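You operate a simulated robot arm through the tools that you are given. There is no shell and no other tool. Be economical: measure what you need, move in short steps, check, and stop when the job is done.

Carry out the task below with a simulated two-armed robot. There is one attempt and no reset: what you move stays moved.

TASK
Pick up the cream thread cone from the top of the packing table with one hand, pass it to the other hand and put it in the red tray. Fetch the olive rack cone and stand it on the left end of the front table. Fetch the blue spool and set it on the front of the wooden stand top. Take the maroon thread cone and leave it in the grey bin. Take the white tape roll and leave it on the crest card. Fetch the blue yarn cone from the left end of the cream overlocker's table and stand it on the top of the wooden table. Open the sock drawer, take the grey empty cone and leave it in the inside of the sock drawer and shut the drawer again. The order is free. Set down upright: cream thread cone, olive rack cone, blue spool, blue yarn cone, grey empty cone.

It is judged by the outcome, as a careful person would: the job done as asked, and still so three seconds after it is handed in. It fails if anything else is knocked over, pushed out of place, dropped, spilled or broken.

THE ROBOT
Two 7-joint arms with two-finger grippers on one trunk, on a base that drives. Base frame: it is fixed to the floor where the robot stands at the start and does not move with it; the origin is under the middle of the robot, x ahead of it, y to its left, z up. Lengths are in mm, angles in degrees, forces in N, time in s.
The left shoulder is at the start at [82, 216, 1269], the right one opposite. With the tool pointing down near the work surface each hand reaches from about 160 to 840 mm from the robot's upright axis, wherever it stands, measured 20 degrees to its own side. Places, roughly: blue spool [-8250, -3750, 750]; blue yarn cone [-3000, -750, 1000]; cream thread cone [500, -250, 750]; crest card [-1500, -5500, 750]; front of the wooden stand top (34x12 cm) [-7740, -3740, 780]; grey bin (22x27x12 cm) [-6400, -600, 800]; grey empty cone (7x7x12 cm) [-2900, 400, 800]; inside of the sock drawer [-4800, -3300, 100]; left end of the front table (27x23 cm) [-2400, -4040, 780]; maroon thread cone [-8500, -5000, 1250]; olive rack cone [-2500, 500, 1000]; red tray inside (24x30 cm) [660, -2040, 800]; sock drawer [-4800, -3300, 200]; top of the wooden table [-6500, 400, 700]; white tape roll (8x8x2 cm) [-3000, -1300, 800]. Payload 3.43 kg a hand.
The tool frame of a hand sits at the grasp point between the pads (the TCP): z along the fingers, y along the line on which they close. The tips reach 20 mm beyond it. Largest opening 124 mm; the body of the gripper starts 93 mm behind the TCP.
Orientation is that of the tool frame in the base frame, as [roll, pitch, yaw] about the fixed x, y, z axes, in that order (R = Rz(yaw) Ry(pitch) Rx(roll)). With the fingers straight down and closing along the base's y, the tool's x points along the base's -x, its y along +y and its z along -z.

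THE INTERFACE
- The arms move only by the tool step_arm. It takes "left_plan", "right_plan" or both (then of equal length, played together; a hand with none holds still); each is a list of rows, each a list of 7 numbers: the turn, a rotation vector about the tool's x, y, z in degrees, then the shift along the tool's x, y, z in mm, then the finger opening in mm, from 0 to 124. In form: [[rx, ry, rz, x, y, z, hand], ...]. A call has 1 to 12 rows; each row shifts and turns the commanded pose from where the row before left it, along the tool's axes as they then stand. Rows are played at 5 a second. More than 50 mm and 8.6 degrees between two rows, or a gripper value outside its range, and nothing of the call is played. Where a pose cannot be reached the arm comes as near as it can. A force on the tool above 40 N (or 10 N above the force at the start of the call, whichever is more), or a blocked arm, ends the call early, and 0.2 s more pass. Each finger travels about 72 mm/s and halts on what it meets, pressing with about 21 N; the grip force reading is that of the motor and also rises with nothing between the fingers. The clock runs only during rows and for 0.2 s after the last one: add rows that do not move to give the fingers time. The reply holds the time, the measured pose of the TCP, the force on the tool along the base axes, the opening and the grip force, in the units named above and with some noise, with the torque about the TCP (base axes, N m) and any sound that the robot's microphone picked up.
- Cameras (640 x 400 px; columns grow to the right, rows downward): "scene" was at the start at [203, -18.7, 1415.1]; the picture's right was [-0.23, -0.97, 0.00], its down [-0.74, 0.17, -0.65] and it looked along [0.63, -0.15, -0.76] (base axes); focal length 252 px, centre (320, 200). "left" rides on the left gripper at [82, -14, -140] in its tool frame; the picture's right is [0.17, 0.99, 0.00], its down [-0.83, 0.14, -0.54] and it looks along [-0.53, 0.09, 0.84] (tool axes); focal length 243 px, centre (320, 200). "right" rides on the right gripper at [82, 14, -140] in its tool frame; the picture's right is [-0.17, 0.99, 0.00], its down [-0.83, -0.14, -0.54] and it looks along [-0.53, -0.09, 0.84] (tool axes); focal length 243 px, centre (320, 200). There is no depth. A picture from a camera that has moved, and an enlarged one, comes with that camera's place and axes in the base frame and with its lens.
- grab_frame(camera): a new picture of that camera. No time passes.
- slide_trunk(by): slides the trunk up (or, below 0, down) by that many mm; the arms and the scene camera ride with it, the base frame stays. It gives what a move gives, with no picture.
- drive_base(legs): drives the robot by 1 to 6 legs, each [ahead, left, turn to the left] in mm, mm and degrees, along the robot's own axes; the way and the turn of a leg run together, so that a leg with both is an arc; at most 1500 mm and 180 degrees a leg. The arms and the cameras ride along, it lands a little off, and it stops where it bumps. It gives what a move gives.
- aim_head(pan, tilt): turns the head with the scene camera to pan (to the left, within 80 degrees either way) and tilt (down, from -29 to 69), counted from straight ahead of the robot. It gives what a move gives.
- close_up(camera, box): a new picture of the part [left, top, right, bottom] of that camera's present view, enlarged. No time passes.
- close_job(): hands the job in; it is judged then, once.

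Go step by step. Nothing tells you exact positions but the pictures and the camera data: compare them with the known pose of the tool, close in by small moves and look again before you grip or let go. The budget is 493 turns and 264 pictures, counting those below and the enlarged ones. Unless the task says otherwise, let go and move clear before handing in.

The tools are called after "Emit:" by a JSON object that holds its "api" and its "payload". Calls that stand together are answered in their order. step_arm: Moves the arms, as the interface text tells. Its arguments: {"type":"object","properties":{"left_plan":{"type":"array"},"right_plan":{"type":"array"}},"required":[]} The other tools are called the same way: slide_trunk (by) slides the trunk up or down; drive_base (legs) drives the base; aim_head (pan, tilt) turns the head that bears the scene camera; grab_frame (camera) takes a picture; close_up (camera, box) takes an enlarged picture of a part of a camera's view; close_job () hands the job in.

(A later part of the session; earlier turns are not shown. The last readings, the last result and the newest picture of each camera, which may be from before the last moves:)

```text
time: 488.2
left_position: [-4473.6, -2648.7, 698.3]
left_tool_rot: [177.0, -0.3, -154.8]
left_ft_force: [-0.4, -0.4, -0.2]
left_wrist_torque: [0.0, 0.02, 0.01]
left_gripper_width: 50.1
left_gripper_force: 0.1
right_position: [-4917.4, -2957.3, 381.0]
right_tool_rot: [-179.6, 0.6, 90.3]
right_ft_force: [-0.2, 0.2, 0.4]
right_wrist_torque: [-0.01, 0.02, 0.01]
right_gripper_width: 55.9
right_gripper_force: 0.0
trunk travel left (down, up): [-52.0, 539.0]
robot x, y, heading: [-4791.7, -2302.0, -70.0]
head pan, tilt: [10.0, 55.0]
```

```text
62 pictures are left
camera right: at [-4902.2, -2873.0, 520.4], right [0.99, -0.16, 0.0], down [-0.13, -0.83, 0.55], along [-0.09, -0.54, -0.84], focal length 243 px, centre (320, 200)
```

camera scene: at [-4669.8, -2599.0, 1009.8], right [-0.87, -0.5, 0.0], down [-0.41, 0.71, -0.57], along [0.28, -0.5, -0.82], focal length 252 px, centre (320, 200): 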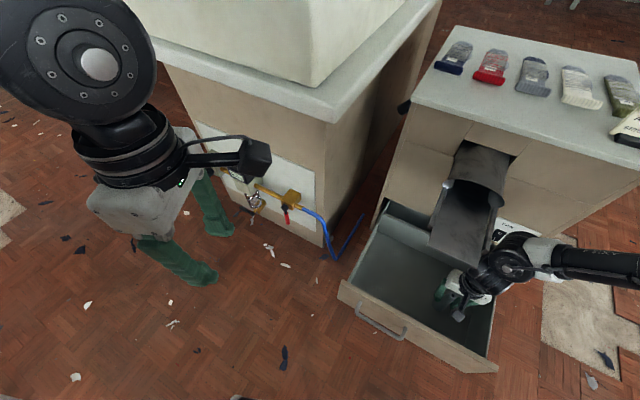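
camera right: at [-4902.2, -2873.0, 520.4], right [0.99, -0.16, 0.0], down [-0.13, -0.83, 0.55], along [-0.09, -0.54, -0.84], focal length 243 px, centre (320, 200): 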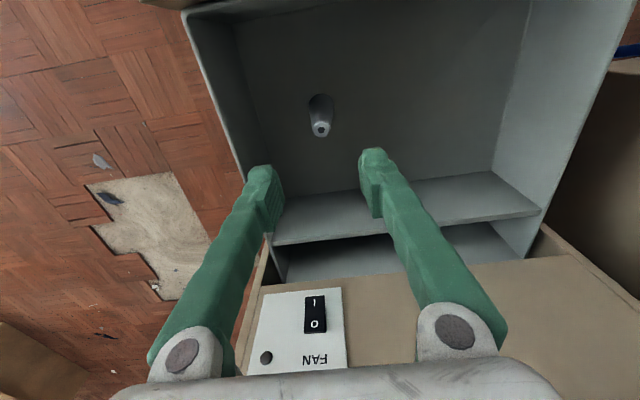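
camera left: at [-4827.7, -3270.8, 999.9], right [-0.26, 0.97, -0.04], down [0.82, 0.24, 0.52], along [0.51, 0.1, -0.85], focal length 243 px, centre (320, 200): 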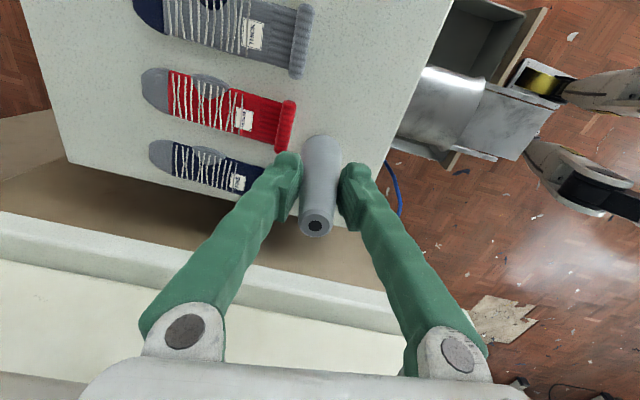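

The cone stands upright in the drawer. Now I'll back out, close the gripper and tilt it to push the drawer shut gently.

Emit:
{"api": "drive_base", "payload": {"legs": [[-210, 76, 0]]}}

Emit:
{"api": "step_arm", "payload": {"right_plan": [[0, -7, 0, 0, 0, 0, 30], [0, -7, 0, 0, 0, 0, 0], [0, -7, 0, 0, 0, 0, 0], [0, 0, 0, 0, 0, 35, 0], [0, 0, 0, 0, 0, 35, 0], [0, 0, 0, 0, 0, 35, 0], [0, 0, 0, 0, 0, 35, 0], [0, 0, 0, 0, 0, 30, 0], [0, 0, 0, 0, 0, 0, 0]]}}

Emit:
{"api": "grab_frame", "payload": {"camera": "scene"}}

```text
time: 490.1
left_position: [-4470.8, -2425.8, 700.6]
left_tool_rot: [176.9, -0.4, -154.6]
left_ft_force: [0.0, 1.1, 0.5]
left_wrist_torque: [-0.03, -0.01, -0.01]
left_gripper_width: 49.9
left_gripper_force: 0.1
right_position: [-4912.5, -2737.2, 381.1]
right_tool_rot: [-179.7, 0.7, 90.6]
right_ft_force: [-0.1, -0.2, -0.2]
right_wrist_torque: [0.0, -0.01, -0.01]
right_gripper_width: 55.7
right_gripper_force: 0.0
trunk travel left (down, up): [-52.0, 539.0]
robot x, y, heading: [-4789.4, -2088.7, -69.9]
head pan, tilt: [10.0, 55.0]
```

```text
time: 492.1
left_position: [-4470.6, -2427.1, 699.8]
left_tool_rot: [176.9, -0.3, -154.5]
left_ft_force: [-0.8, -0.7, 1.0]
left_wrist_torque: [0.01, -0.06, 0.04]
left_gripper_width: 50.1
left_gripper_force: 0.0
right_position: [-4913.0, -2801.5, 222.8]
right_tool_rot: [-179.7, 21.7, 90.7]
right_ft_force: [-0.5, -0.2, -0.4]
right_wrist_torque: [0.01, -0.02, 0.01]
right_gripper_width: 0.0
right_gripper_force: 21.5
trunk travel left (down, up): [-52.0, 539.0]
robot x, y, heading: [-4790.8, -2087.9, -69.8]
head pan, tilt: [10.0, 55.0]
```

```text
61 pictures are left
camera scene: at [-4667.4, -2379.5, 1009.3], right [-0.87, -0.5, 0.0], down [-0.41, 0.71, -0.57], along [0.29, -0.5, -0.82], focal length 252 px, centre (320, 200)
```

scene: 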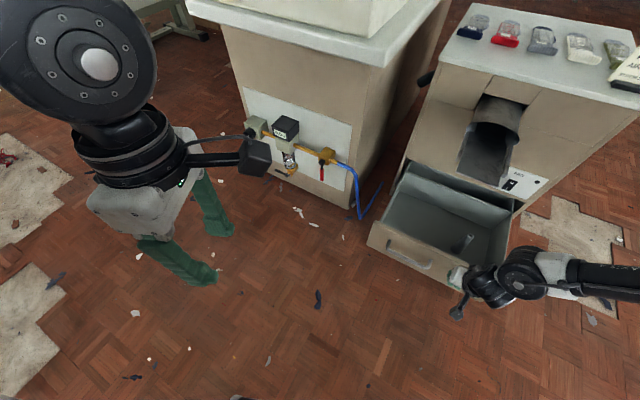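

Emit:
{"api": "drive_base", "payload": {"legs": [[150, -35, 0]]}}

Emit:
{"api": "drive_base", "payload": {"legs": [[120, -44, 0]]}}

Emit:
{"api": "grab_frame", "payload": {"camera": "scene"}}

```text
time: 493.6
left_position: [-4453.1, -2577.0, 699.1]
left_tool_rot: [176.9, -0.3, -154.4]
left_ft_force: [1.1, -0.2, 0.3]
left_wrist_torque: [0.01, 0.0, 0.02]
left_gripper_width: 50.1
left_gripper_force: 0.0
right_position: [-4894.7, -2951.8, 222.6]
right_tool_rot: [-179.8, 21.8, 90.8]
right_ft_force: [1.4, -0.4, 0.8]
right_wrist_torque: [-0.01, 0.03, 0.01]
right_gripper_width: 0.0
right_gripper_force: 20.9
trunk travel left (down, up): [-52.0, 539.0]
robot x, y, heading: [-4771.1, -2235.7, -69.9]
head pan, tilt: [10.0, 55.0]
```

```text
time: 495.0
left_position: [-4451.6, -2702.6, 699.8]
left_tool_rot: [176.9, -0.3, -154.3]
left_ft_force: [0.2, 0.1, 0.3]
left_wrist_torque: [0.02, 0.0, -0.03]
left_gripper_width: 50.1
left_gripper_force: 0.1
right_position: [-4894.8, -3079.3, 223.2]
right_tool_rot: [-179.6, 21.6, 90.8]
right_ft_force: [-0.1, 0.7, 0.3]
right_wrist_torque: [-0.01, -0.02, 0.01]
right_gripper_width: 0.1
right_gripper_force: 34.7
trunk travel left (down, up): [-52.0, 539.0]
robot x, y, heading: [-4769.4, -2365.2, -70.0]
head pan, tilt: [10.0, 55.0]
```

```text
60 pictures are left
camera scene: at [-4649.8, -2657.0, 1009.1], right [-0.86, -0.5, 0.0], down [-0.41, 0.71, -0.57], along [0.29, -0.5, -0.82], focal length 252 px, centre (320, 200)
```

scene: 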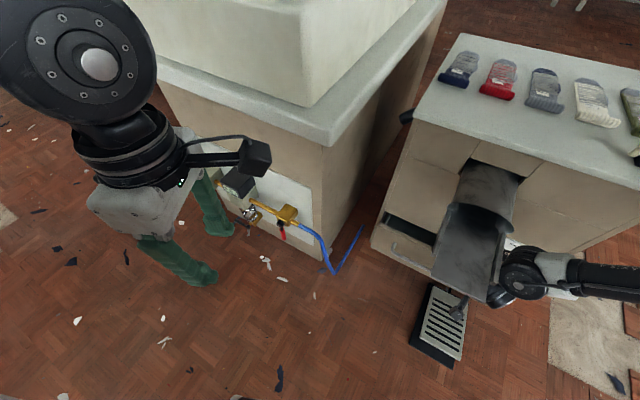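

Emit:
{"api": "drive_base", "payload": {"legs": [[58, -21, 0]]}}

Emit:
{"api": "grab_frame", "payload": {"camera": "scene"}}

```text
time: 496.0
left_position: [-4453.1, -2763.5, 699.8]
left_tool_rot: [176.9, -0.4, -154.4]
left_ft_force: [0.0, 0.5, 0.4]
left_wrist_torque: [-0.01, 0.02, -0.01]
left_gripper_width: 50.1
left_gripper_force: 0.2
right_position: [-4895.0, -3137.3, 223.8]
right_tool_rot: [-179.5, 21.6, 90.8]
right_ft_force: [-1.2, 10.8, 2.8]
right_wrist_torque: [-0.04, 0.14, -0.05]
right_gripper_width: 6.3
right_gripper_force: 34.1
trunk travel left (down, up): [-52.0, 539.0]
robot x, y, heading: [-4772.5, -2428.0, -69.9]
head pan, tilt: [10.0, 55.0]
```

```text
59 pictures are left
camera scene: at [-4649.9, -2716.3, 1009.4], right [-0.86, -0.5, 0.0], down [-0.41, 0.71, -0.57], along [0.29, -0.5, -0.82], focal length 252 px, centre (320, 200)
```

scene: 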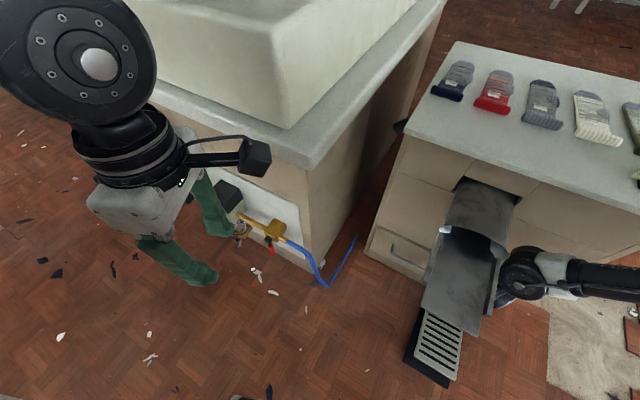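

Emit:
{"api": "drive_base", "payload": {"legs": [[10, -4, 0]]}}

Emit:
{"api": "close_up", "payload": {"camera": "scene", "box": [340, 140, 560, 320]}}

```text
time: 496.9
left_position: [-4453.8, -2772.9, 698.5]
left_tool_rot: [177.0, -0.4, -154.5]
left_ft_force: [-0.2, 0.0, -0.2]
left_wrist_torque: [0.0, 0.02, 0.0]
left_gripper_width: 49.9
left_gripper_force: 0.1
right_position: [-4895.6, -3137.2, 218.7]
right_tool_rot: [-179.6, 20.5, 91.2]
right_ft_force: [0.3, 0.8, -1.7]
right_wrist_torque: [0.06, 0.0, 0.02]
right_gripper_width: 0.0
right_gripper_force: 34.5
trunk travel left (down, up): [-52.0, 539.0]
robot x, y, heading: [-4773.6, -2434.1, -69.9]
head pan, tilt: [10.0, 55.0]
stopped in leg 1: the force on the tool passed its limit at 52 N (the readings are from after the stop); the commanded pose is now the measured one
```

```text
2.22 times, centred on (450, 230) of scene
camera zoom: at [-4650.5, -2726.7, 1009.2], right [-0.86, -0.5, 0.0], down [-0.41, 0.71, -0.57], along [0.29, -0.5, -0.82], focal length 560 px, centre (31, 133)
```

zoom: 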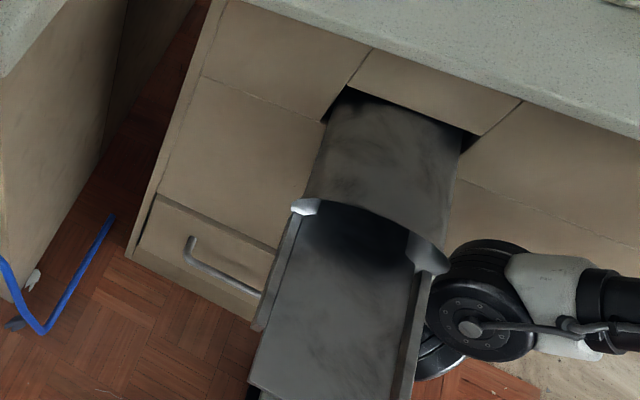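

The drawer is shut flush. I'll retreat, raise the trunk, and straighten the right hand.

Emit:
{"api": "drive_base", "payload": {"legs": [[-330, 100, 0]]}}

Emit:
{"api": "slide_trunk", "payload": {"by": 380}}

Emit:
{"api": "step_arm", "payload": {"right_plan": [[0, 7, 0, 0, 0, -40, 20], [0, 7, 0, 0, 0, -40, 40], [0, 7, 0, 0, 0, -40, 80], [0, 0, 0, 0, 0, -40, 100], [0, 0, 0, 0, 0, -40, 110], [0, 0, 0, 0, 0, -40, 110], [0, 0, 0, 0, 0, -40, 110], [0, 0, 0, 30, 0, -20, 110], [0, 0, 0, 30, 0, 0, 110], [0, 0, 0, 0, 0, 0, 110]]}}

```text
time: 499.5
left_position: [-4475.7, -2429.7, 699.6]
left_tool_rot: [177.1, -0.4, -154.7]
left_ft_force: [-0.3, 0.4, -1.0]
left_wrist_torque: [-0.01, 0.0, -0.01]
left_gripper_width: 49.9
left_gripper_force: 0.1
right_position: [-4917.8, -2791.9, 219.6]
right_tool_rot: [-179.7, 20.6, 91.2]
right_ft_force: [-0.2, 0.0, 0.3]
right_wrist_torque: [0.0, 0.0, -0.01]
right_gripper_width: 0.2
right_gripper_force: 34.2
trunk travel left (down, up): [-52.0, 539.0]
robot x, y, heading: [-4795.9, -2083.7, -70.0]
head pan, tilt: [10.0, 55.0]
```

```text
time: 503.1
left_position: [-4475.2, -2429.6, 1080.7]
left_tool_rot: [176.9, -0.4, -154.6]
left_ft_force: [-0.4, 0.6, -0.1]
left_wrist_torque: [0.0, -0.03, 0.0]
left_gripper_width: 50.0
left_gripper_force: 0.0
right_position: [-4886.8, -2879.4, 752.4]
right_tool_rot: [174.3, 34.9, 88.4]
right_ft_force: [-0.5, 0.1, -0.5]
right_wrist_torque: [0.0, 0.0, 0.04]
right_gripper_width: 0.0
right_gripper_force: 34.6
trunk travel left (down, up): [-432.0, 159.0]
robot x, y, heading: [-4793.8, -2090.3, -70.2]
head pan, tilt: [10.0, 55.0]
```

```text
time: 505.3
left_position: [-4474.1, -2427.7, 1079.5]
left_tool_rot: [177.0, -0.4, -154.6]
left_ft_force: [0.8, 0.7, 0.1]
left_wrist_torque: [-0.01, -0.01, -0.01]
left_gripper_width: 50.1
left_gripper_force: 0.1
right_position: [-4919.6, -2733.0, 1015.3]
right_tool_rot: [175.2, 13.9, 90.7]
right_ft_force: [0.0, 1.2, -0.1]
right_wrist_torque: [-0.04, 0.02, -0.01]
right_gripper_width: 109.9
right_gripper_force: 0.0
right hand out of reach, approached as far as the arm can: row 9
trunk travel left (down, up): [-432.0, 159.0]
robot x, y, heading: [-4794.2, -2092.0, -70.0]
head pan, tilt: [10.0, 55.0]
```

Emit:
{"api": "drive_base", "payload": {"legs": [[0, 0, 70], [700, 700, 0]]}}

Emit:
{"api": "aim_head", "payload": {"pan": 10, "tilt": 25}}

Emit:
{"api": "grab_frame", "payload": {"camera": "scene"}}

```text
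time: 519.5
left_position: [-3676.6, -1152.4, 1080.6]
left_tool_rot: [177.1, -0.3, -82.4]
left_ft_force: [0.6, -0.2, 0.3]
left_wrist_torque: [-0.02, -0.03, 0.01]
left_gripper_width: 50.1
left_gripper_force: 0.1
right_position: [-3521.2, -1669.0, 1015.3]
right_tool_rot: [175.1, 14.1, 162.9]
right_ft_force: [0.3, -0.7, -0.1]
right_wrist_torque: [0.0, -0.05, -0.03]
right_gripper_width: 110.0
right_gripper_force: 0.1
trunk travel left (down, up): [-432.0, 159.0]
robot x, y, heading: [-4098.1, -1355.8, 2.6]
head pan, tilt: [10.0, 55.0]
```

```text
time: 520.5
left_position: [-3675.9, -1153.2, 1081.0]
left_tool_rot: [177.1, -0.4, -82.4]
left_ft_force: [0.5, 0.1, -0.6]
left_wrist_torque: [-0.01, 0.03, -0.01]
left_gripper_width: 49.9
left_gripper_force: 0.1
right_position: [-3522.0, -1668.6, 1014.4]
right_tool_rot: [175.1, 13.8, 162.9]
right_ft_force: [0.0, 0.1, 0.5]
right_wrist_torque: [0.01, 0.0, -0.01]
right_gripper_width: 110.0
right_gripper_force: 0.1
trunk travel left (down, up): [-432.0, 159.0]
robot x, y, heading: [-4097.7, -1350.5, 2.4]
head pan, tilt: [10.0, 25.0]
```

```text
57 pictures are left
camera scene: at [-3882.5, -1328.2, 1458.7], right [0.21, -0.98, 0.0], down [-0.41, -0.09, -0.91], along [0.89, 0.19, -0.42], focal length 252 px, centre (320, 200)
```

scene: 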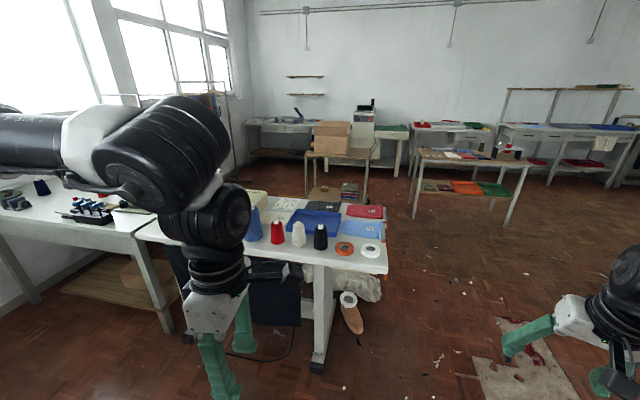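

Great view: left to right it shows the blue yarn cone, red, cream and black cones, then orange and white tape. I'll drive to a spot behind the table and yaw the right hand so that it closes along x.

Emit:
{"api": "drive_base", "payload": {"legs": [[530, 245, -2.4]]}}

Emit:
{"api": "step_arm", "payload": {"right_plan": [[0, 7, -4, 0, 0, 0, 110], [5, 6, 0, 0, 0, 0, 110], [0, 0, -8.5, 0, 0, 0, 110], [0, 0, -8.5, 0, 0, 0, 110], [0, 0, -8.5, 0, 0, 0, 110], [0, 0, -8.5, 0, 0, 0, 110], [0, 0, -8.5, 0, 0, 0, 110], [0, 0, -8.5, 0, 0, 0, 110], [0, 0, -8.5, 0, 0, 0, 110], [0, 0, -8.5, 0, 0, 0, 110], [0, 0, -8.5, 0, 0, 0, 110], [0, 0, -8.5, 0, 0, 0, 110]]}}

Emit:
{"api": "step_arm", "payload": {"right_plan": [[0, 0, -8.5, 0, 0, 0, 110], [0, 0, -8.5, 0, 0, 0, 110], [0, 0, 0, 0, 0, 0, 110]], "left_plan": [[0, 0, 0, 0, 0, 0, 80], [0, 0, 0, 0, 0, 0, 110], [0, 0, 0, 0, 0, 0, 120]]}}

Emit:
{"api": "aim_head", "payload": {"pan": 0, "tilt": 45}}

Emit:
{"api": "grab_frame", "payload": {"camera": "scene"}}

```text
time: 524.3
left_position: [-3133.0, -915.2, 1080.2]
left_tool_rot: [177.0, -0.3, -84.7]
left_ft_force: [-0.5, 0.2, 1.0]
left_wrist_torque: [0.0, -0.01, 0.0]
left_gripper_width: 50.0
left_gripper_force: 0.1
right_position: [-2999.1, -1438.4, 1014.6]
right_tool_rot: [175.0, 13.9, 160.6]
right_ft_force: [-0.2, -0.1, 0.1]
right_wrist_torque: [0.02, 0.02, 0.01]
right_gripper_width: 110.1
right_gripper_force: 0.1
trunk travel left (down, up): [-432.0, 159.0]
robot x, y, heading: [-3565.0, -1098.3, 0.1]
head pan, tilt: [10.0, 25.0]
```

```text
time: 526.9
left_position: [-3133.6, -916.3, 1080.6]
left_tool_rot: [177.1, -0.5, -84.7]
left_ft_force: [-0.1, 0.4, 0.3]
left_wrist_torque: [0.03, -0.01, 0.01]
left_gripper_width: 49.9
left_gripper_force: 0.1
right_position: [-2998.4, -1436.4, 1013.8]
right_tool_rot: [-178.7, -0.8, -109.5]
right_ft_force: [0.6, -1.7, -0.9]
right_wrist_torque: [0.01, 0.01, -0.02]
right_gripper_width: 110.2
right_gripper_force: 0.2
trunk travel left (down, up): [-432.0, 159.0]
robot x, y, heading: [-3564.1, -1099.0, -0.0]
head pan, tilt: [10.0, 25.0]
```

```text
time: 527.7
left_position: [-3132.3, -914.6, 1080.4]
left_tool_rot: [177.1, -0.3, -84.7]
left_ft_force: [-0.4, 0.1, 0.2]
left_wrist_torque: [-0.01, 0.01, 0.02]
left_gripper_width: 120.0
left_gripper_force: 0.1
right_position: [-2999.2, -1437.3, 1014.5]
right_tool_rot: [-179.0, -1.2, -92.5]
right_ft_force: [-0.9, -0.6, -0.6]
right_wrist_torque: [-0.02, -0.01, 0.01]
right_gripper_width: 109.8
right_gripper_force: 0.1
trunk travel left (down, up): [-432.0, 159.0]
robot x, y, heading: [-3563.3, -1099.6, -0.0]
head pan, tilt: [10.0, 25.0]
```

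```text
time: 528.6
left_position: [-3132.3, -915.0, 1079.9]
left_tool_rot: [177.0, -0.4, -84.8]
left_ft_force: [-0.1, -0.7, -0.4]
left_wrist_torque: [-0.03, 0.01, 0.0]
left_gripper_width: 119.9
left_gripper_force: 0.0
right_position: [-2999.3, -1436.0, 1015.1]
right_tool_rot: [-178.9, -1.3, -92.6]
right_ft_force: [0.0, 0.0, 0.0]
right_wrist_torque: [0.03, -0.01, 0.01]
right_gripper_width: 110.0
right_gripper_force: 0.0
trunk travel left (down, up): [-432.0, 159.0]
robot x, y, heading: [-3564.4, -1093.3, -0.1]
head pan, tilt: [0.0, 45.0]
```

```text
56 pictures are left
camera scene: at [-3355.4, -1098.3, 1428.2], right [0.0, -1.0, 0.0], down [-0.71, 0.0, -0.71], along [0.71, 0.0, -0.71], focal length 252 px, centre (320, 200)
```

scene: 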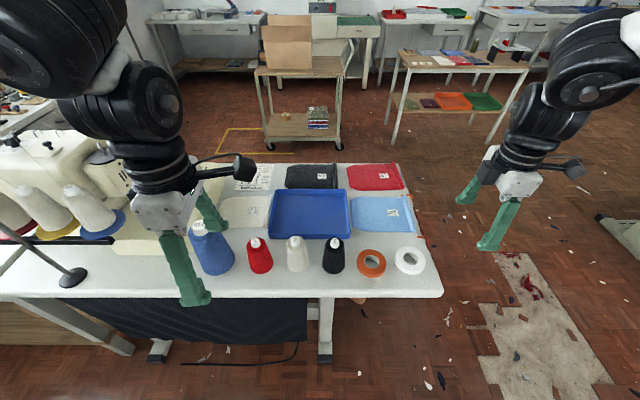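

Emit:
{"api": "step_arm", "payload": {"right_plan": [[0, 0, 0, -32, -3, 20, 110], [0, 0, 0, -32, -3, 40, 110], [0, 0, 0, -31, -2, 30, 110], [0, 0, 0, 0, 0, 25, 110], [0, 0, 0, 0, 0, 0, 110]]}}

Emit:
{"api": "grab_frame", "payload": {"camera": "right"}}

```text
refused: row 2 steps farther than a row can; nothing moved
```

```text
55 pictures are left
camera right: at [-3018.9, -1514.6, 1156.2], right [-0.98, 0.21, -0.02], down [0.17, 0.83, 0.52], along [0.13, 0.51, -0.85], focal length 243 px, centre (320, 200)
```

right: 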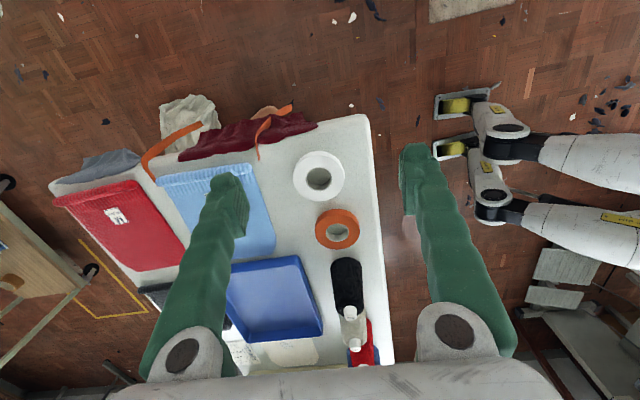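

Emit:
{"api": "step_arm", "payload": {"right_plan": [[0, 0, 0, -28, -5, 20, 110], [0, 0, 0, -28, -5, 30, 110], [0, 0, 0, -28, -4, 30, 110], [0, 0, 0, 0, 0, 40, 110], [0, 0, 0, 0, 0, 0, 110]]}}

Emit:
{"api": "grab_frame", "payload": {"camera": "right"}}

```text
time: 529.8
left_position: [-3133.2, -914.7, 1081.4]
left_tool_rot: [177.1, -0.4, -84.7]
left_ft_force: [-0.2, 0.3, 1.1]
left_wrist_torque: [0.04, -0.03, -0.01]
left_gripper_width: 120.2
left_gripper_force: 0.2
right_position: [-2980.8, -1358.9, 892.2]
right_tool_rot: [-179.1, -1.2, -92.6]
right_ft_force: [0.0, -0.5, -1.0]
right_wrist_torque: [-0.02, -0.02, 0.03]
right_gripper_width: 109.8
right_gripper_force: 0.0
trunk travel left (down, up): [-432.0, 159.0]
robot x, y, heading: [-3564.8, -1096.3, -0.1]
head pan, tilt: [0.0, 45.0]
```

```text
54 pictures are left
camera right: at [-3000.5, -1435.7, 1034.7], right [-0.98, 0.21, -0.02], down [0.17, 0.83, 0.52], along [0.13, 0.51, -0.85], focal length 243 px, centre (320, 200)
```

right: 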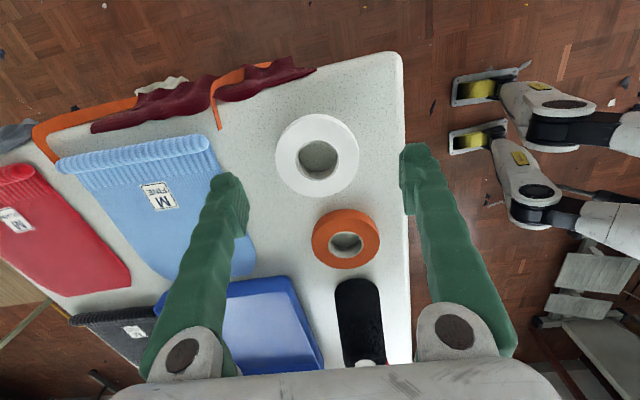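

Emit:
{"api": "step_arm", "payload": {"right_plan": [[0, 0, 0, 0, -4, 10, 97], [0, 0, 0, 0, 0, 25, 97], [0, 0, 0, 0, 0, 14, 97], [0, 0, 0, 0, 0, 0, 97]]}}

Emit:
{"api": "grab_frame", "payload": {"camera": "right"}}

```text
time: 530.8
left_position: [-3133.9, -915.8, 1080.0]
left_tool_rot: [176.9, -0.4, -84.7]
left_ft_force: [0.0, -0.3, 0.6]
left_wrist_torque: [-0.01, -0.02, 0.0]
left_gripper_width: 119.9
left_gripper_force: 0.0
right_position: [-2983.7, -1368.0, 858.1]
right_tool_rot: [-179.1, -1.1, -92.7]
right_ft_force: [0.2, 0.0, 0.3]
right_wrist_torque: [0.02, 0.02, -0.01]
right_gripper_width: 96.9
right_gripper_force: 0.0
right hand out of reach, approached as far as the arm can: row 2
trunk travel left (down, up): [-432.0, 159.0]
robot x, y, heading: [-3561.8, -1098.2, 0.3]
head pan, tilt: [0.0, 45.0]
```

```text
53 pictures are left
camera right: at [-3002.8, -1444.6, 1000.2], right [-0.98, 0.21, -0.02], down [0.17, 0.83, 0.52], along [0.13, 0.51, -0.85], focal length 243 px, centre (320, 200)
```

right: 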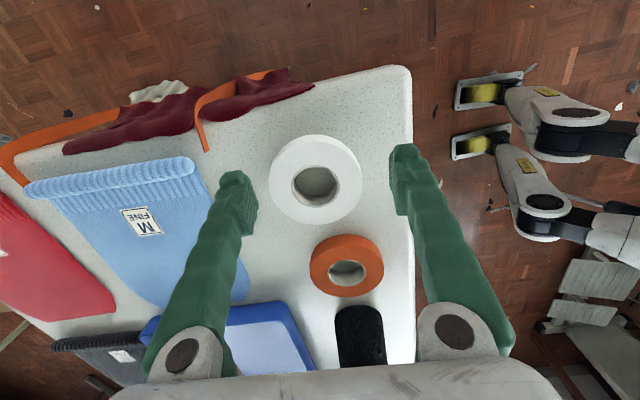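

Emit:
{"api": "slide_trunk", "payload": {"by": -40}}

Emit:
{"api": "step_arm", "payload": {"right_plan": [[0, 0, 0, -11, -8, 0, 97], [0, 0, 0, 0, 0, 0, 97]]}}

```text
time: 531.6
left_position: [-3133.3, -915.3, 1041.5]
left_tool_rot: [177.1, -0.5, -84.8]
left_ft_force: [1.1, 0.3, -0.4]
left_wrist_torque: [0.0, 0.01, -0.02]
left_gripper_width: 120.3
left_gripper_force: 0.0
right_position: [-2982.7, -1365.5, 820.2]
right_tool_rot: [-179.1, -1.2, -92.6]
right_ft_force: [-0.9, -2.1, 12.4]
right_wrist_torque: [0.12, 0.69, 0.11]
right_gripper_width: 98.0
right_gripper_force: 1.2
trunk travel left (down, up): [-392.0, 199.0]
robot x, y, heading: [-3561.2, -1097.2, 0.1]
head pan, tilt: [0.0, 45.0]
```

```text
time: 532.2
left_position: [-3134.0, -915.0, 1040.2]
left_tool_rot: [177.0, -0.4, -84.7]
left_ft_force: [0.6, -0.6, 0.5]
left_wrist_torque: [-0.01, 0.02, -0.03]
left_gripper_width: 120.0
left_gripper_force: 0.1
right_position: [-2974.3, -1358.1, 819.7]
right_tool_rot: [-178.9, -0.9, -92.6]
right_ft_force: [-4.7, -13.5, 17.3]
right_wrist_torque: [-0.14, 1.04, 0.89]
right_gripper_width: 100.8
right_gripper_force: 3.3
trunk travel left (down, up): [-392.0, 199.0]
robot x, y, heading: [-3565.3, -1094.6, -0.1]
head pan, tilt: [0.0, 45.0]
```

Tips are on the tabletop; I'll raise slightly and then close.

Emit:
{"api": "step_arm", "payload": {"right_plan": [[0, 0, 0, 0, 0, -6, 97], [0, 0, 0, 0, 0, 0, 97]]}}

Emit:
{"api": "grab_frame", "payload": {"camera": "right"}}

```text
time: 532.8
left_position: [-3133.6, -915.8, 1040.7]
left_tool_rot: [177.0, -0.5, -84.7]
left_ft_force: [-0.9, 0.7, 0.0]
left_wrist_torque: [0.0, 0.02, -0.01]
left_gripper_width: 120.0
left_gripper_force: 0.1
right_position: [-2974.8, -1356.6, 824.6]
right_tool_rot: [-178.9, -1.0, -92.7]
right_ft_force: [0.4, 0.2, 0.1]
right_wrist_torque: [0.02, -0.03, 0.0]
right_gripper_width: 97.1
right_gripper_force: 0.1
trunk travel left (down, up): [-392.0, 199.0]
robot x, y, heading: [-3563.8, -1094.5, 0.0]
head pan, tilt: [0.0, 45.0]
```

```text
52 pictures are left
camera right: at [-2994.5, -1434.9, 965.9], right [-0.98, 0.21, -0.02], down [0.17, 0.83, 0.53], along [0.13, 0.51, -0.85], focal length 243 px, centre (320, 200)
```

right: 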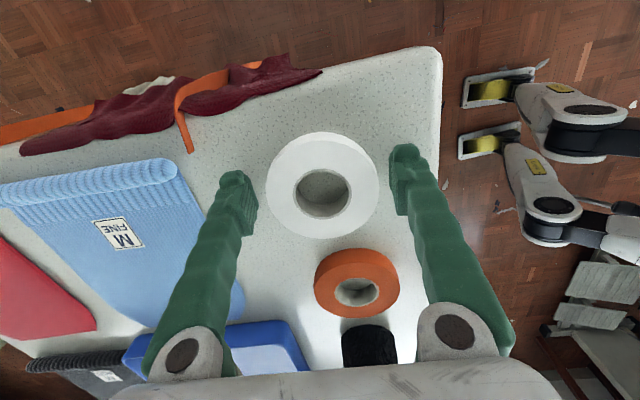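

Perfectly centred. Close and lift.

Emit:
{"api": "step_arm", "payload": {"right_plan": [[0, 0, 0, 0, 0, 0, 85], [0, 0, 0, 0, 0, 0, 65], [0, 0, 0, 0, 0, 0, 55], [0, 0, 0, 0, 0, 0, 55], [0, 0, 0, 0, 0, -15, 55], [0, 0, 0, 0, 0, -40, 55], [0, 0, 0, 0, 0, -40, 55], [0, 0, 0, 0, 0, -40, 55], [0, 0, 0, 0, 0, -40, 55], [0, 0, 0, 0, 0, 0, 55]]}}

Emit:
{"api": "grab_frame", "payload": {"camera": "scene"}}

Emit:
{"api": "grab_frame", "payload": {"camera": "left"}}

```text
time: 535.0
left_position: [-3131.6, -916.1, 1040.9]
left_tool_rot: [177.1, -0.3, -84.6]
left_ft_force: [0.1, 0.0, 0.0]
left_wrist_torque: [-0.03, 0.04, 0.01]
left_gripper_width: 119.9
left_gripper_force: 0.0
right_position: [-2977.5, -1358.8, 996.3]
right_tool_rot: [-179.0, -0.9, -92.6]
right_ft_force: [0.0, 0.9, -0.1]
right_wrist_torque: [-0.01, 0.01, -0.02]
right_gripper_width: 76.1
right_gripper_force: 20.3
right hand out of reach, approached as far as the arm can: row 9
trunk travel left (down, up): [-392.0, 199.0]
robot x, y, heading: [-3561.9, -1096.7, 0.0]
head pan, tilt: [0.0, 45.0]
```

```text
51 pictures are left
camera scene: at [-3343.9, -1098.7, 1387.0], right [0.0, -1.0, 0.0], down [-0.71, 0.0, -0.71], along [0.71, 0.0, -0.71], focal length 252 px, centre (320, 200)
```

scene: 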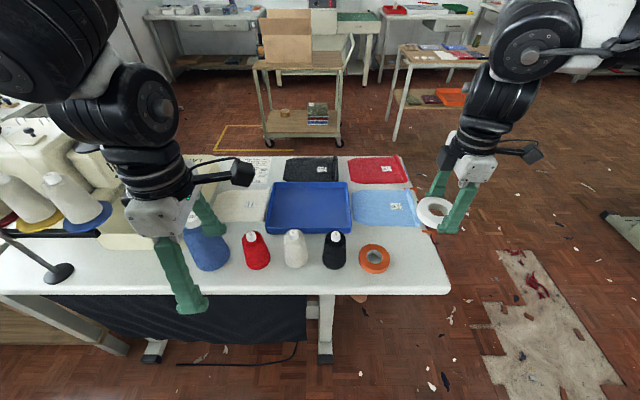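

```text
50 pictures are left
camera left: at [-3104.7, -994.7, 1179.6], right [-0.97, -0.26, 0.05], down [-0.19, 0.82, 0.54], along [-0.18, 0.51, -0.84], focal length 243 px, centre (320, 200)
```

left: 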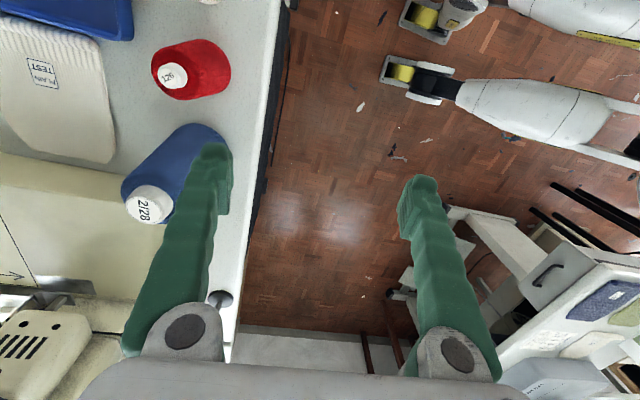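

Tape secured flat at 76 mm. The yarn cone is the same type as the olive one, with its axis at about [-2977,-815]. Moving the left hand over it.

Emit:
{"api": "step_arm", "payload": {"left_plan": [[0, 0, 0, -21.5, -41, 0, 124], [0, 0, 0, -21.5, -41, 0, 124], [0, 0, 0, -21.5, -41, 0, 124], [0, 0, 0, -21.5, -41, 0, 124], [0, 0, 0, 0, 0, 0, 124]]}}

Emit:
{"api": "grab_frame", "payload": {"camera": "left"}}

```text
time: 536.2
left_position: [-2979.6, -812.2, 1030.4]
left_tool_rot: [177.0, -0.3, -84.7]
left_ft_force: [1.0, -0.9, 0.5]
left_wrist_torque: [0.01, -0.05, -0.01]
left_gripper_width: 124.0
left_gripper_force: 0.1
right_position: [-2978.9, -1358.2, 997.2]
right_tool_rot: [-178.9, -0.9, -92.6]
right_ft_force: [0.3, -0.8, -1.4]
right_wrist_torque: [0.04, -0.03, 0.0]
right_gripper_width: 76.0
right_gripper_force: 21.1
trunk travel left (down, up): [-392.0, 199.0]
robot x, y, heading: [-3561.5, -1096.2, -0.3]
head pan, tilt: [0.0, 45.0]
```

```text
49 pictures are left
camera left: at [-2951.0, -891.7, 1170.2], right [-0.97, -0.26, 0.05], down [-0.19, 0.82, 0.54], along [-0.18, 0.51, -0.84], focal length 243 px, centre (320, 200)
```

left: 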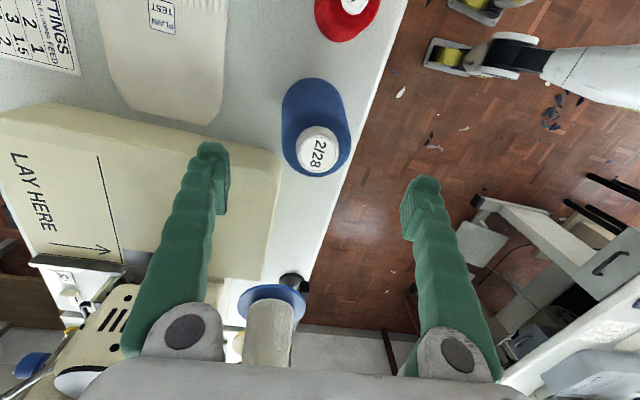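

Emit:
{"api": "step_arm", "payload": {"left_plan": [[0, 0, 0, 6, 0, 40, 124], [0, 0, 0, 0, 0, 40, 124], [0, 0, 0, 0, 0, 30, 124], [0, 0, 0, 0, 0, 23, 124], [0, 0, 0, 0, 0, 0, 124]]}}

Emit:
{"api": "grab_frame", "payload": {"camera": "left"}}

```text
time: 537.4
left_position: [-2986.7, -823.7, 900.4]
left_tool_rot: [177.0, -0.3, -84.7]
left_ft_force: [1.2, -0.1, 0.6]
left_wrist_torque: [0.01, -0.05, 0.0]
left_gripper_width: 124.3
left_gripper_force: 0.3
right_position: [-2977.9, -1357.1, 996.6]
right_tool_rot: [-178.9, -0.9, -92.7]
right_ft_force: [-0.4, -0.3, 0.1]
right_wrist_torque: [0.0, -0.02, 0.01]
right_gripper_width: 75.7
right_gripper_force: 21.0
trunk travel left (down, up): [-392.0, 199.0]
robot x, y, heading: [-3562.1, -1096.0, -0.0]
head pan, tilt: [0.0, 45.0]
```

```text
48 pictures are left
camera left: at [-2958.1, -902.0, 1039.5], right [-0.97, -0.26, 0.05], down [-0.19, 0.82, 0.54], along [-0.18, 0.51, -0.84], focal length 243 px, centre (320, 200)
```

left: 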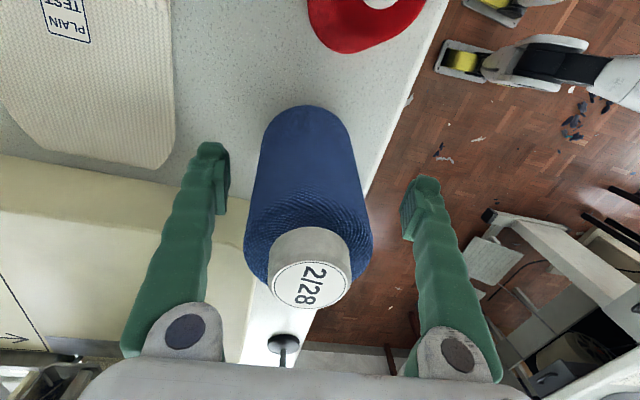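

Emit:
{"api": "step_arm", "payload": {"left_plan": [[0, 0, 0, 0, -6, 0, 124], [0, 0, 0, 0, 0, 0, 105], [0, 0, 0, 0, 0, 0, 80], [0, 0, 0, 0, 0, 0, 60], [0, 0, 0, 0, 0, 0, 60], [0, 0, 0, 0, 0, -15, 60], [0, 0, 0, 0, 0, -40, 60], [0, 0, 0, 0, 0, -40, 60], [0, 0, 0, 0, 0, -40, 60], [0, 0, 0, 0, 0, -40, 60], [0, 0, 0, 0, 0, 0, 60]]}}

Emit:
{"api": "grab_frame", "payload": {"camera": "scene"}}

```text
time: 539.8
left_position: [-2968.5, -820.5, 1069.8]
left_tool_rot: [176.9, -0.4, -84.7]
left_ft_force: [0.0, 0.0, -2.0]
left_wrist_torque: [0.01, 0.02, -0.03]
left_gripper_width: 73.1
left_gripper_force: 21.4
right_position: [-2976.5, -1356.4, 996.2]
right_tool_rot: [-178.9, -1.0, -92.5]
right_ft_force: [0.4, 0.6, -0.4]
right_wrist_torque: [-0.03, 0.0, 0.01]
right_gripper_width: 75.9
right_gripper_force: 20.7
trunk travel left (down, up): [-392.0, 199.0]
robot x, y, heading: [-3564.3, -1100.5, 0.1]
head pan, tilt: [0.0, 45.0]
```

```text
47 pictures are left
camera scene: at [-3343.7, -1097.8, 1386.9], right [0.0, -1.0, 0.0], down [-0.71, 0.0, -0.71], along [0.71, 0.0, -0.71], focal length 252 px, centre (320, 200)
```

scene: 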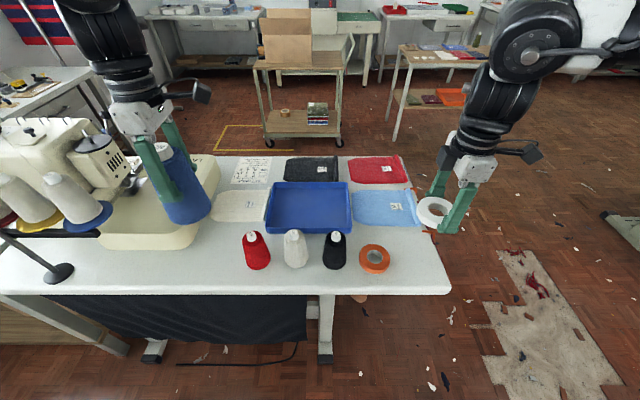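

Both items are held. Retracting the arms, then heading to the crest card.

Emit:
{"api": "step_arm", "payload": {"left_plan": [[0, 0, 0, 0, 10, -10, 60], [0, 0, 0, 11, 40, -8, 60], [0, 0, 0, 11, 40, -8, 60], [0, 0, 0, 11, 40, -8, 60], [0, 0, 0, 11, 40, -8, 60]], "right_plan": [[0, 0, 0, 0, 10, -10, 55], [0, 0, 0, 0, 25, -8, 55], [0, 0, 0, 0, 25, -8, 55], [0, 0, 0, 0, 25, -8, 55], [0, 0, 0, 0, 25, -8, 55]]}}

Emit:
{"api": "drive_base", "payload": {"legs": [[-400, 0, 0], [0, -1000, 0], [0, 0, -45], [1400, 0, 0]]}}

```text
time: 541.0
left_position: [-3136.5, -881.7, 1123.8]
left_tool_rot: [177.1, -0.3, -84.6]
left_ft_force: [-0.5, -0.5, -2.3]
left_wrist_torque: [0.01, -0.06, -0.01]
left_gripper_width: 73.1
left_gripper_force: 21.0
right_position: [-3091.9, -1347.1, 1041.8]
right_tool_rot: [-179.0, -1.2, -92.6]
right_ft_force: [-0.2, 0.1, 0.0]
right_wrist_torque: [-0.02, -0.04, 0.0]
right_gripper_width: 76.0
right_gripper_force: 21.3
trunk travel left (down, up): [-392.0, 199.0]
robot x, y, heading: [-3561.4, -1094.0, 0.1]
head pan, tilt: [0.0, 45.0]
```

```text
time: 566.4
left_position: [-2604.6, -3057.5, 1127.0]
left_tool_rot: [177.3, -0.4, -128.3]
left_ft_force: [-0.6, 0.0, -2.4]
left_wrist_torque: [0.0, -0.02, -0.02]
left_gripper_width: 71.9
left_gripper_force: 21.0
right_position: [-2892.8, -3425.3, 1042.8]
right_tool_rot: [-178.6, -1.1, -136.3]
right_ft_force: [-0.4, 0.0, 0.3]
right_wrist_torque: [0.0, -0.02, -0.02]
right_gripper_width: 76.1
right_gripper_force: 20.8
trunk travel left (down, up): [-392.0, 199.0]
robot x, y, heading: [-3053.0, -2921.3, -43.6]
head pan, tilt: [0.0, 45.0]
stopped in leg 4: the robot was blocked; the commanded pose is now the measured one
```

I drove into the front table's corner region by mistake. I'll back straight off and inspect.

Emit:
{"api": "drive_base", "payload": {"legs": [[-600, 0, 0]]}}

Emit:
{"api": "aim_head", "payload": {"pan": 0, "tilt": 25}}

Emit:
{"api": "grab_frame", "payload": {"camera": "scene"}}

```text
time: 570.5
left_position: [-3040.2, -2637.1, 1124.0]
left_tool_rot: [176.9, -0.3, -128.0]
left_ft_force: [-0.6, -0.9, -1.1]
left_wrist_torque: [-0.01, 0.01, -0.03]
left_gripper_width: 71.8
left_gripper_force: 21.1
right_position: [-3327.3, -3008.6, 1041.2]
right_tool_rot: [-179.1, -1.3, -136.0]
right_ft_force: [-0.1, -0.1, 0.9]
right_wrist_torque: [-0.01, 0.02, -0.03]
right_gripper_width: 75.7
right_gripper_force: 21.5
trunk travel left (down, up): [-392.0, 199.0]
robot x, y, heading: [-3497.8, -2503.7, -43.2]
head pan, tilt: [0.0, 45.0]
```

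```text
time: 571.4
left_position: [-3038.9, -2637.2, 1123.5]
left_tool_rot: [176.9, -0.4, -128.0]
left_ft_force: [0.3, -0.8, -1.9]
left_wrist_torque: [0.01, 0.03, 0.0]
left_gripper_width: 72.1
left_gripper_force: 21.2
right_position: [-3327.3, -3008.2, 1040.0]
right_tool_rot: [-179.1, -1.3, -135.9]
right_ft_force: [0.2, 0.4, -0.1]
right_wrist_torque: [-0.02, 0.0, 0.0]
right_gripper_width: 75.9
right_gripper_force: 20.6
trunk travel left (down, up): [-392.0, 199.0]
robot x, y, heading: [-3500.8, -2499.6, -43.3]
head pan, tilt: [0.0, 25.0]
```

```text
46 pictures are left
camera scene: at [-3333.3, -2657.6, 1417.6], right [-0.69, -0.73, 0.0], down [-0.31, 0.29, -0.91], along [0.66, -0.62, -0.42], focal length 252 px, centre (320, 200)
```

scene: 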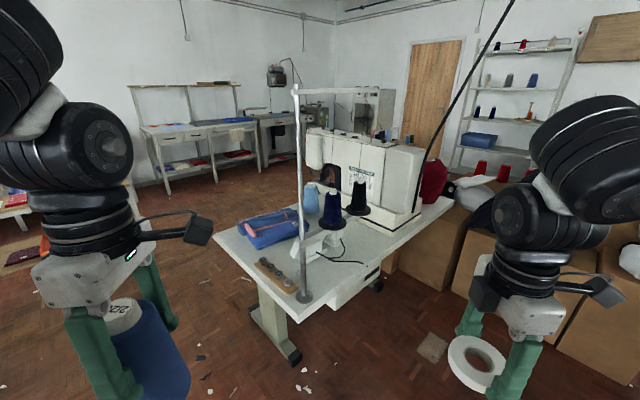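

Everything on the table looks undisturbed. I'll take the corridor east at y≈−2250, then go south along x≈−1450.

Emit:
{"api": "drive_base", "payload": {"legs": [[0, 0, 43], [0, 230, 0], [1300, 0, 0], [750, 0, 0], [0, 0, -90], [1300, 0, 0]]}}

Emit:
{"api": "aim_head", "payload": {"pan": 0, "tilt": 25}}

Emit:
{"api": "grab_frame", "payload": {"camera": "scene"}}

```text
time: 603.0
left_position: [-1196.5, -3944.7, 1123.3]
left_tool_rot: [176.9, -0.3, -173.6]
left_ft_force: [0.7, 0.5, -1.4]
left_wrist_torque: [0.0, 0.04, -0.01]
left_gripper_width: 71.5
left_gripper_force: 20.5
right_position: [-1661.3, -3999.0, 1040.4]
right_tool_rot: [-179.0, -1.2, 178.6]
right_ft_force: [0.1, -0.6, -0.6]
right_wrist_torque: [-0.02, 0.02, 0.04]
right_gripper_width: 75.8
right_gripper_force: 21.1
trunk travel left (down, up): [-392.0, 199.0]
robot x, y, heading: [-1421.9, -3520.8, -88.9]
head pan, tilt: [0.0, 25.0]
```

```text
time: 603.6
left_position: [-1195.4, -3944.1, 1123.5]
left_tool_rot: [176.9, -0.4, -173.6]
left_ft_force: [-0.8, 0.4, -2.5]
left_wrist_torque: [0.02, 0.03, 0.02]
left_gripper_width: 71.4
left_gripper_force: 21.1
right_position: [-1662.6, -3999.4, 1040.4]
right_tool_rot: [-179.1, -1.2, 178.6]
right_ft_force: [0.7, 0.1, -0.7]
right_wrist_torque: [0.0, 0.02, 0.0]
right_gripper_width: 75.8
right_gripper_force: 21.0
trunk travel left (down, up): [-392.0, 199.0]
robot x, y, heading: [-1420.4, -3521.5, -88.7]
head pan, tilt: [0.0, 25.0]
```

```text
45 pictures are left
camera scene: at [-1414.6, -3749.4, 1417.7], right [-1.0, -0.02, 0.0], down [-0.01, 0.42, -0.91], along [0.02, -0.91, -0.42], focal length 252 px, centre (320, 200)
```

scene: 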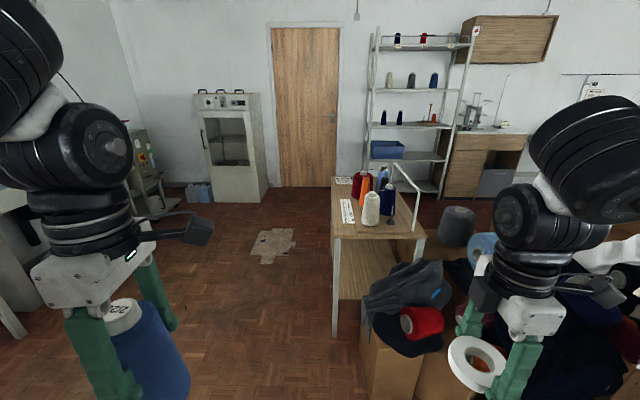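

Emit:
{"api": "close_up", "payload": {"camera": "scene", "box": [310, 160, 430, 240]}}

```text
5.00 times, centred on (370, 200) of scene
camera zoom: at [-1414.6, -3749.4, 1417.7], right [-1.0, -0.02, 0.0], down [-0.01, 0.42, -0.91], along [0.02, -0.91, -0.42], focal length 1261 px, centre (70, 200)
```

zoom: 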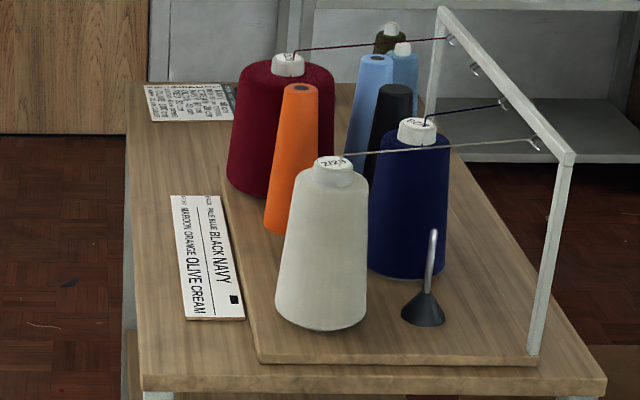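

The crest card is the far one on the wooden table, near [-1555,-5540]. I'll drive down the table's open (+x) side.

Emit:
{"api": "drive_base", "payload": {"legs": [[0, 300, -1.1], [800, 0, 0], [720, 0, 0]]}}

Emit:
{"api": "grab_frame", "payload": {"camera": "right"}}

```text
time: 617.0
left_position: [-895.5, -5428.8, 1122.0]
left_tool_rot: [176.9, -0.4, -173.7]
left_ft_force: [0.4, 0.2, -2.4]
left_wrist_torque: [0.02, 0.03, 0.0]
left_gripper_width: 71.5
left_gripper_force: 20.6
right_position: [-1362.2, -5482.5, 1040.4]
right_tool_rot: [-179.1, -1.2, 178.4]
right_ft_force: [-0.2, 0.0, -0.4]
right_wrist_torque: [0.0, -0.02, -0.03]
right_gripper_width: 75.8
right_gripper_force: 21.5
trunk travel left (down, up): [-392.0, 199.0]
robot x, y, heading: [-1118.5, -5009.1, -88.9]
head pan, tilt: [0.0, 25.0]
```

```text
43 pictures are left
camera right: at [-1440.9, -5463.8, 1182.7], right [0.19, 0.98, -0.02], down [0.84, -0.15, 0.52], along [0.51, -0.12, -0.85], focal length 243 px, centre (320, 200)
```

right: 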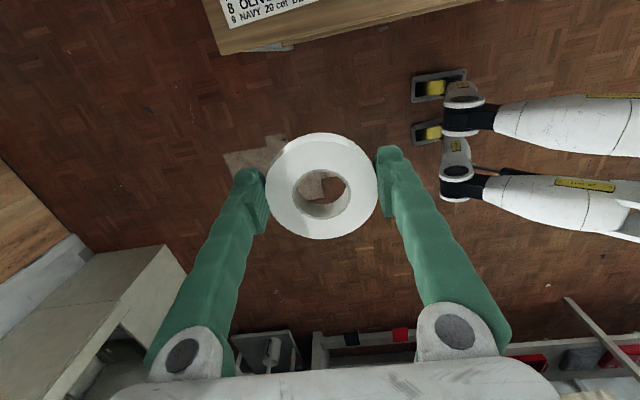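

Emit:
{"api": "step_arm", "payload": {"right_plan": [[0, 0, 0, 36, -13, 0, 55], [0, 0, 0, 36, -13, 0, 55], [0, 0, 0, 36, -13, 0, 55], [0, 0, 0, 36, -13, 0, 55], [0, 0, 0, 36, -13, 0, 55], [0, 0, 0, 0, 0, 0, 55]]}}

Emit:
{"api": "grab_frame", "payload": {"camera": "right"}}

Emit:
{"api": "aim_head", "payload": {"pan": -40, "tilt": 45}}

Emit:
{"api": "grab_frame", "payload": {"camera": "scene"}}

```text
time: 618.5
left_position: [-895.2, -5429.8, 1123.0]
left_tool_rot: [176.9, -0.5, -173.7]
left_ft_force: [0.4, 0.2, -2.4]
left_wrist_torque: [0.0, 0.01, 0.02]
left_gripper_width: 71.3
left_gripper_force: 20.6
right_position: [-1542.7, -5545.6, 1043.4]
right_tool_rot: [-179.2, -1.2, 178.4]
right_ft_force: [0.1, 0.8, -0.5]
right_wrist_torque: [0.04, 0.04, 0.0]
right_gripper_width: 76.0
right_gripper_force: 21.2
trunk travel left (down, up): [-392.0, 199.0]
robot x, y, heading: [-1122.4, -5002.5, -89.3]
head pan, tilt: [0.0, 25.0]
```

```text
42 pictures are left
camera right: at [-1622.0, -5527.1, 1185.8], right [0.19, 0.98, -0.02], down [0.84, -0.15, 0.52], along [0.51, -0.12, -0.85], focal length 243 px, centre (320, 200)
```

right: 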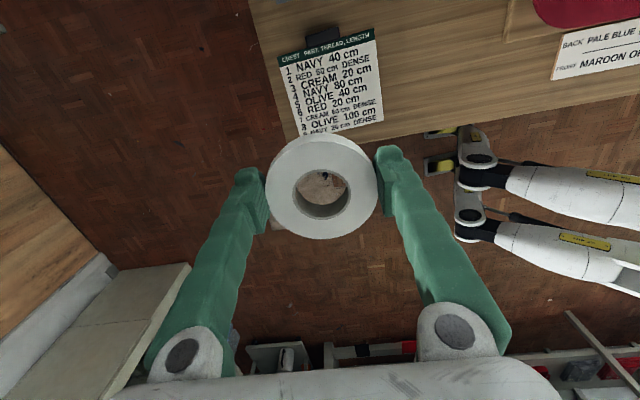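

```text
time: 619.5
left_position: [-895.1, -5429.4, 1123.8]
left_tool_rot: [176.9, -0.3, -173.7]
left_ft_force: [-0.4, -0.5, -1.5]
left_wrist_torque: [0.01, -0.02, -0.03]
left_gripper_width: 71.3
left_gripper_force: 21.2
right_position: [-1543.0, -5546.3, 1043.7]
right_tool_rot: [-179.1, -1.1, 178.4]
right_ft_force: [0.4, -0.2, -0.4]
right_wrist_torque: [-0.01, 0.02, -0.03]
right_gripper_width: 75.9
right_gripper_force: 20.8
trunk travel left (down, up): [-392.0, 199.0]
robot x, y, heading: [-1121.1, -5006.2, -89.0]
head pan, tilt: [-40.0, 45.0]
```

```text
41 pictures are left
camera scene: at [-1167.5, -5204.5, 1387.1], right [-0.78, 0.63, 0.0], down [0.44, 0.55, -0.71], along [-0.44, -0.55, -0.71], focal length 252 px, centre (320, 200)
```

scene: 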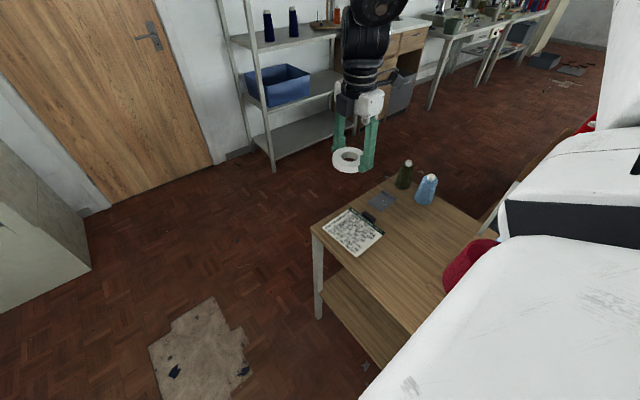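

This is the crest card ("CREST PART, THREAD, LENGTH"), centred near [-1566,-5527,750]. Moving above it and descending.

Emit:
{"api": "step_arm", "payload": {"right_plan": [[0, 0, 0, 18, 17, 0, 55], [0, 0, 0, 0, 0, 45, 55], [0, 0, 0, 0, 0, 45, 55], [0, 0, 0, 0, 0, 45, 55], [0, 0, 0, 0, 0, 45, 55], [0, 0, 0, 0, 0, 40, 55], [0, 0, 0, 0, 0, 0, 55]]}}

Emit:
{"api": "grab_frame", "payload": {"camera": "right"}}

```text
time: 621.1
left_position: [-894.7, -5428.0, 1122.9]
left_tool_rot: [176.9, -0.3, -173.8]
left_ft_force: [-0.6, -0.4, -1.2]
left_wrist_torque: [-0.03, 0.02, -0.01]
left_gripper_width: 71.3
left_gripper_force: 21.0
right_position: [-1564.6, -5527.7, 829.2]
right_tool_rot: [-179.0, -1.1, 178.4]
right_ft_force: [0.4, -0.1, -1.2]
right_wrist_torque: [0.01, 0.01, 0.0]
right_gripper_width: 75.9
right_gripper_force: 20.9
trunk travel left (down, up): [-392.0, 199.0]
robot x, y, heading: [-1120.5, -5006.1, -88.8]
head pan, tilt: [-40.0, 45.0]
```

```text
40 pictures are left
camera right: at [-1643.1, -5507.8, 970.5], right [0.19, 0.98, -0.02], down [0.84, -0.15, 0.52], along [0.51, -0.12, -0.85], focal length 243 px, centre (320, 200)
```

right: 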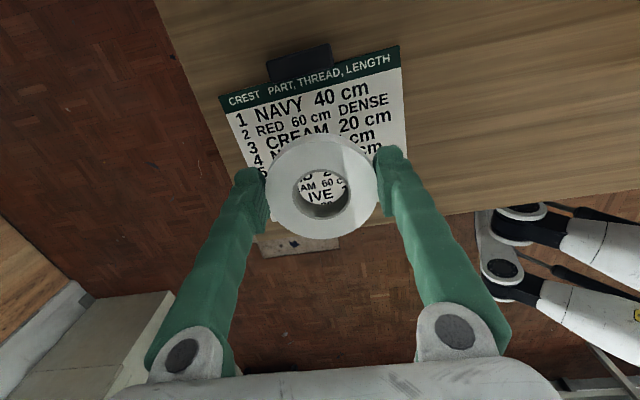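

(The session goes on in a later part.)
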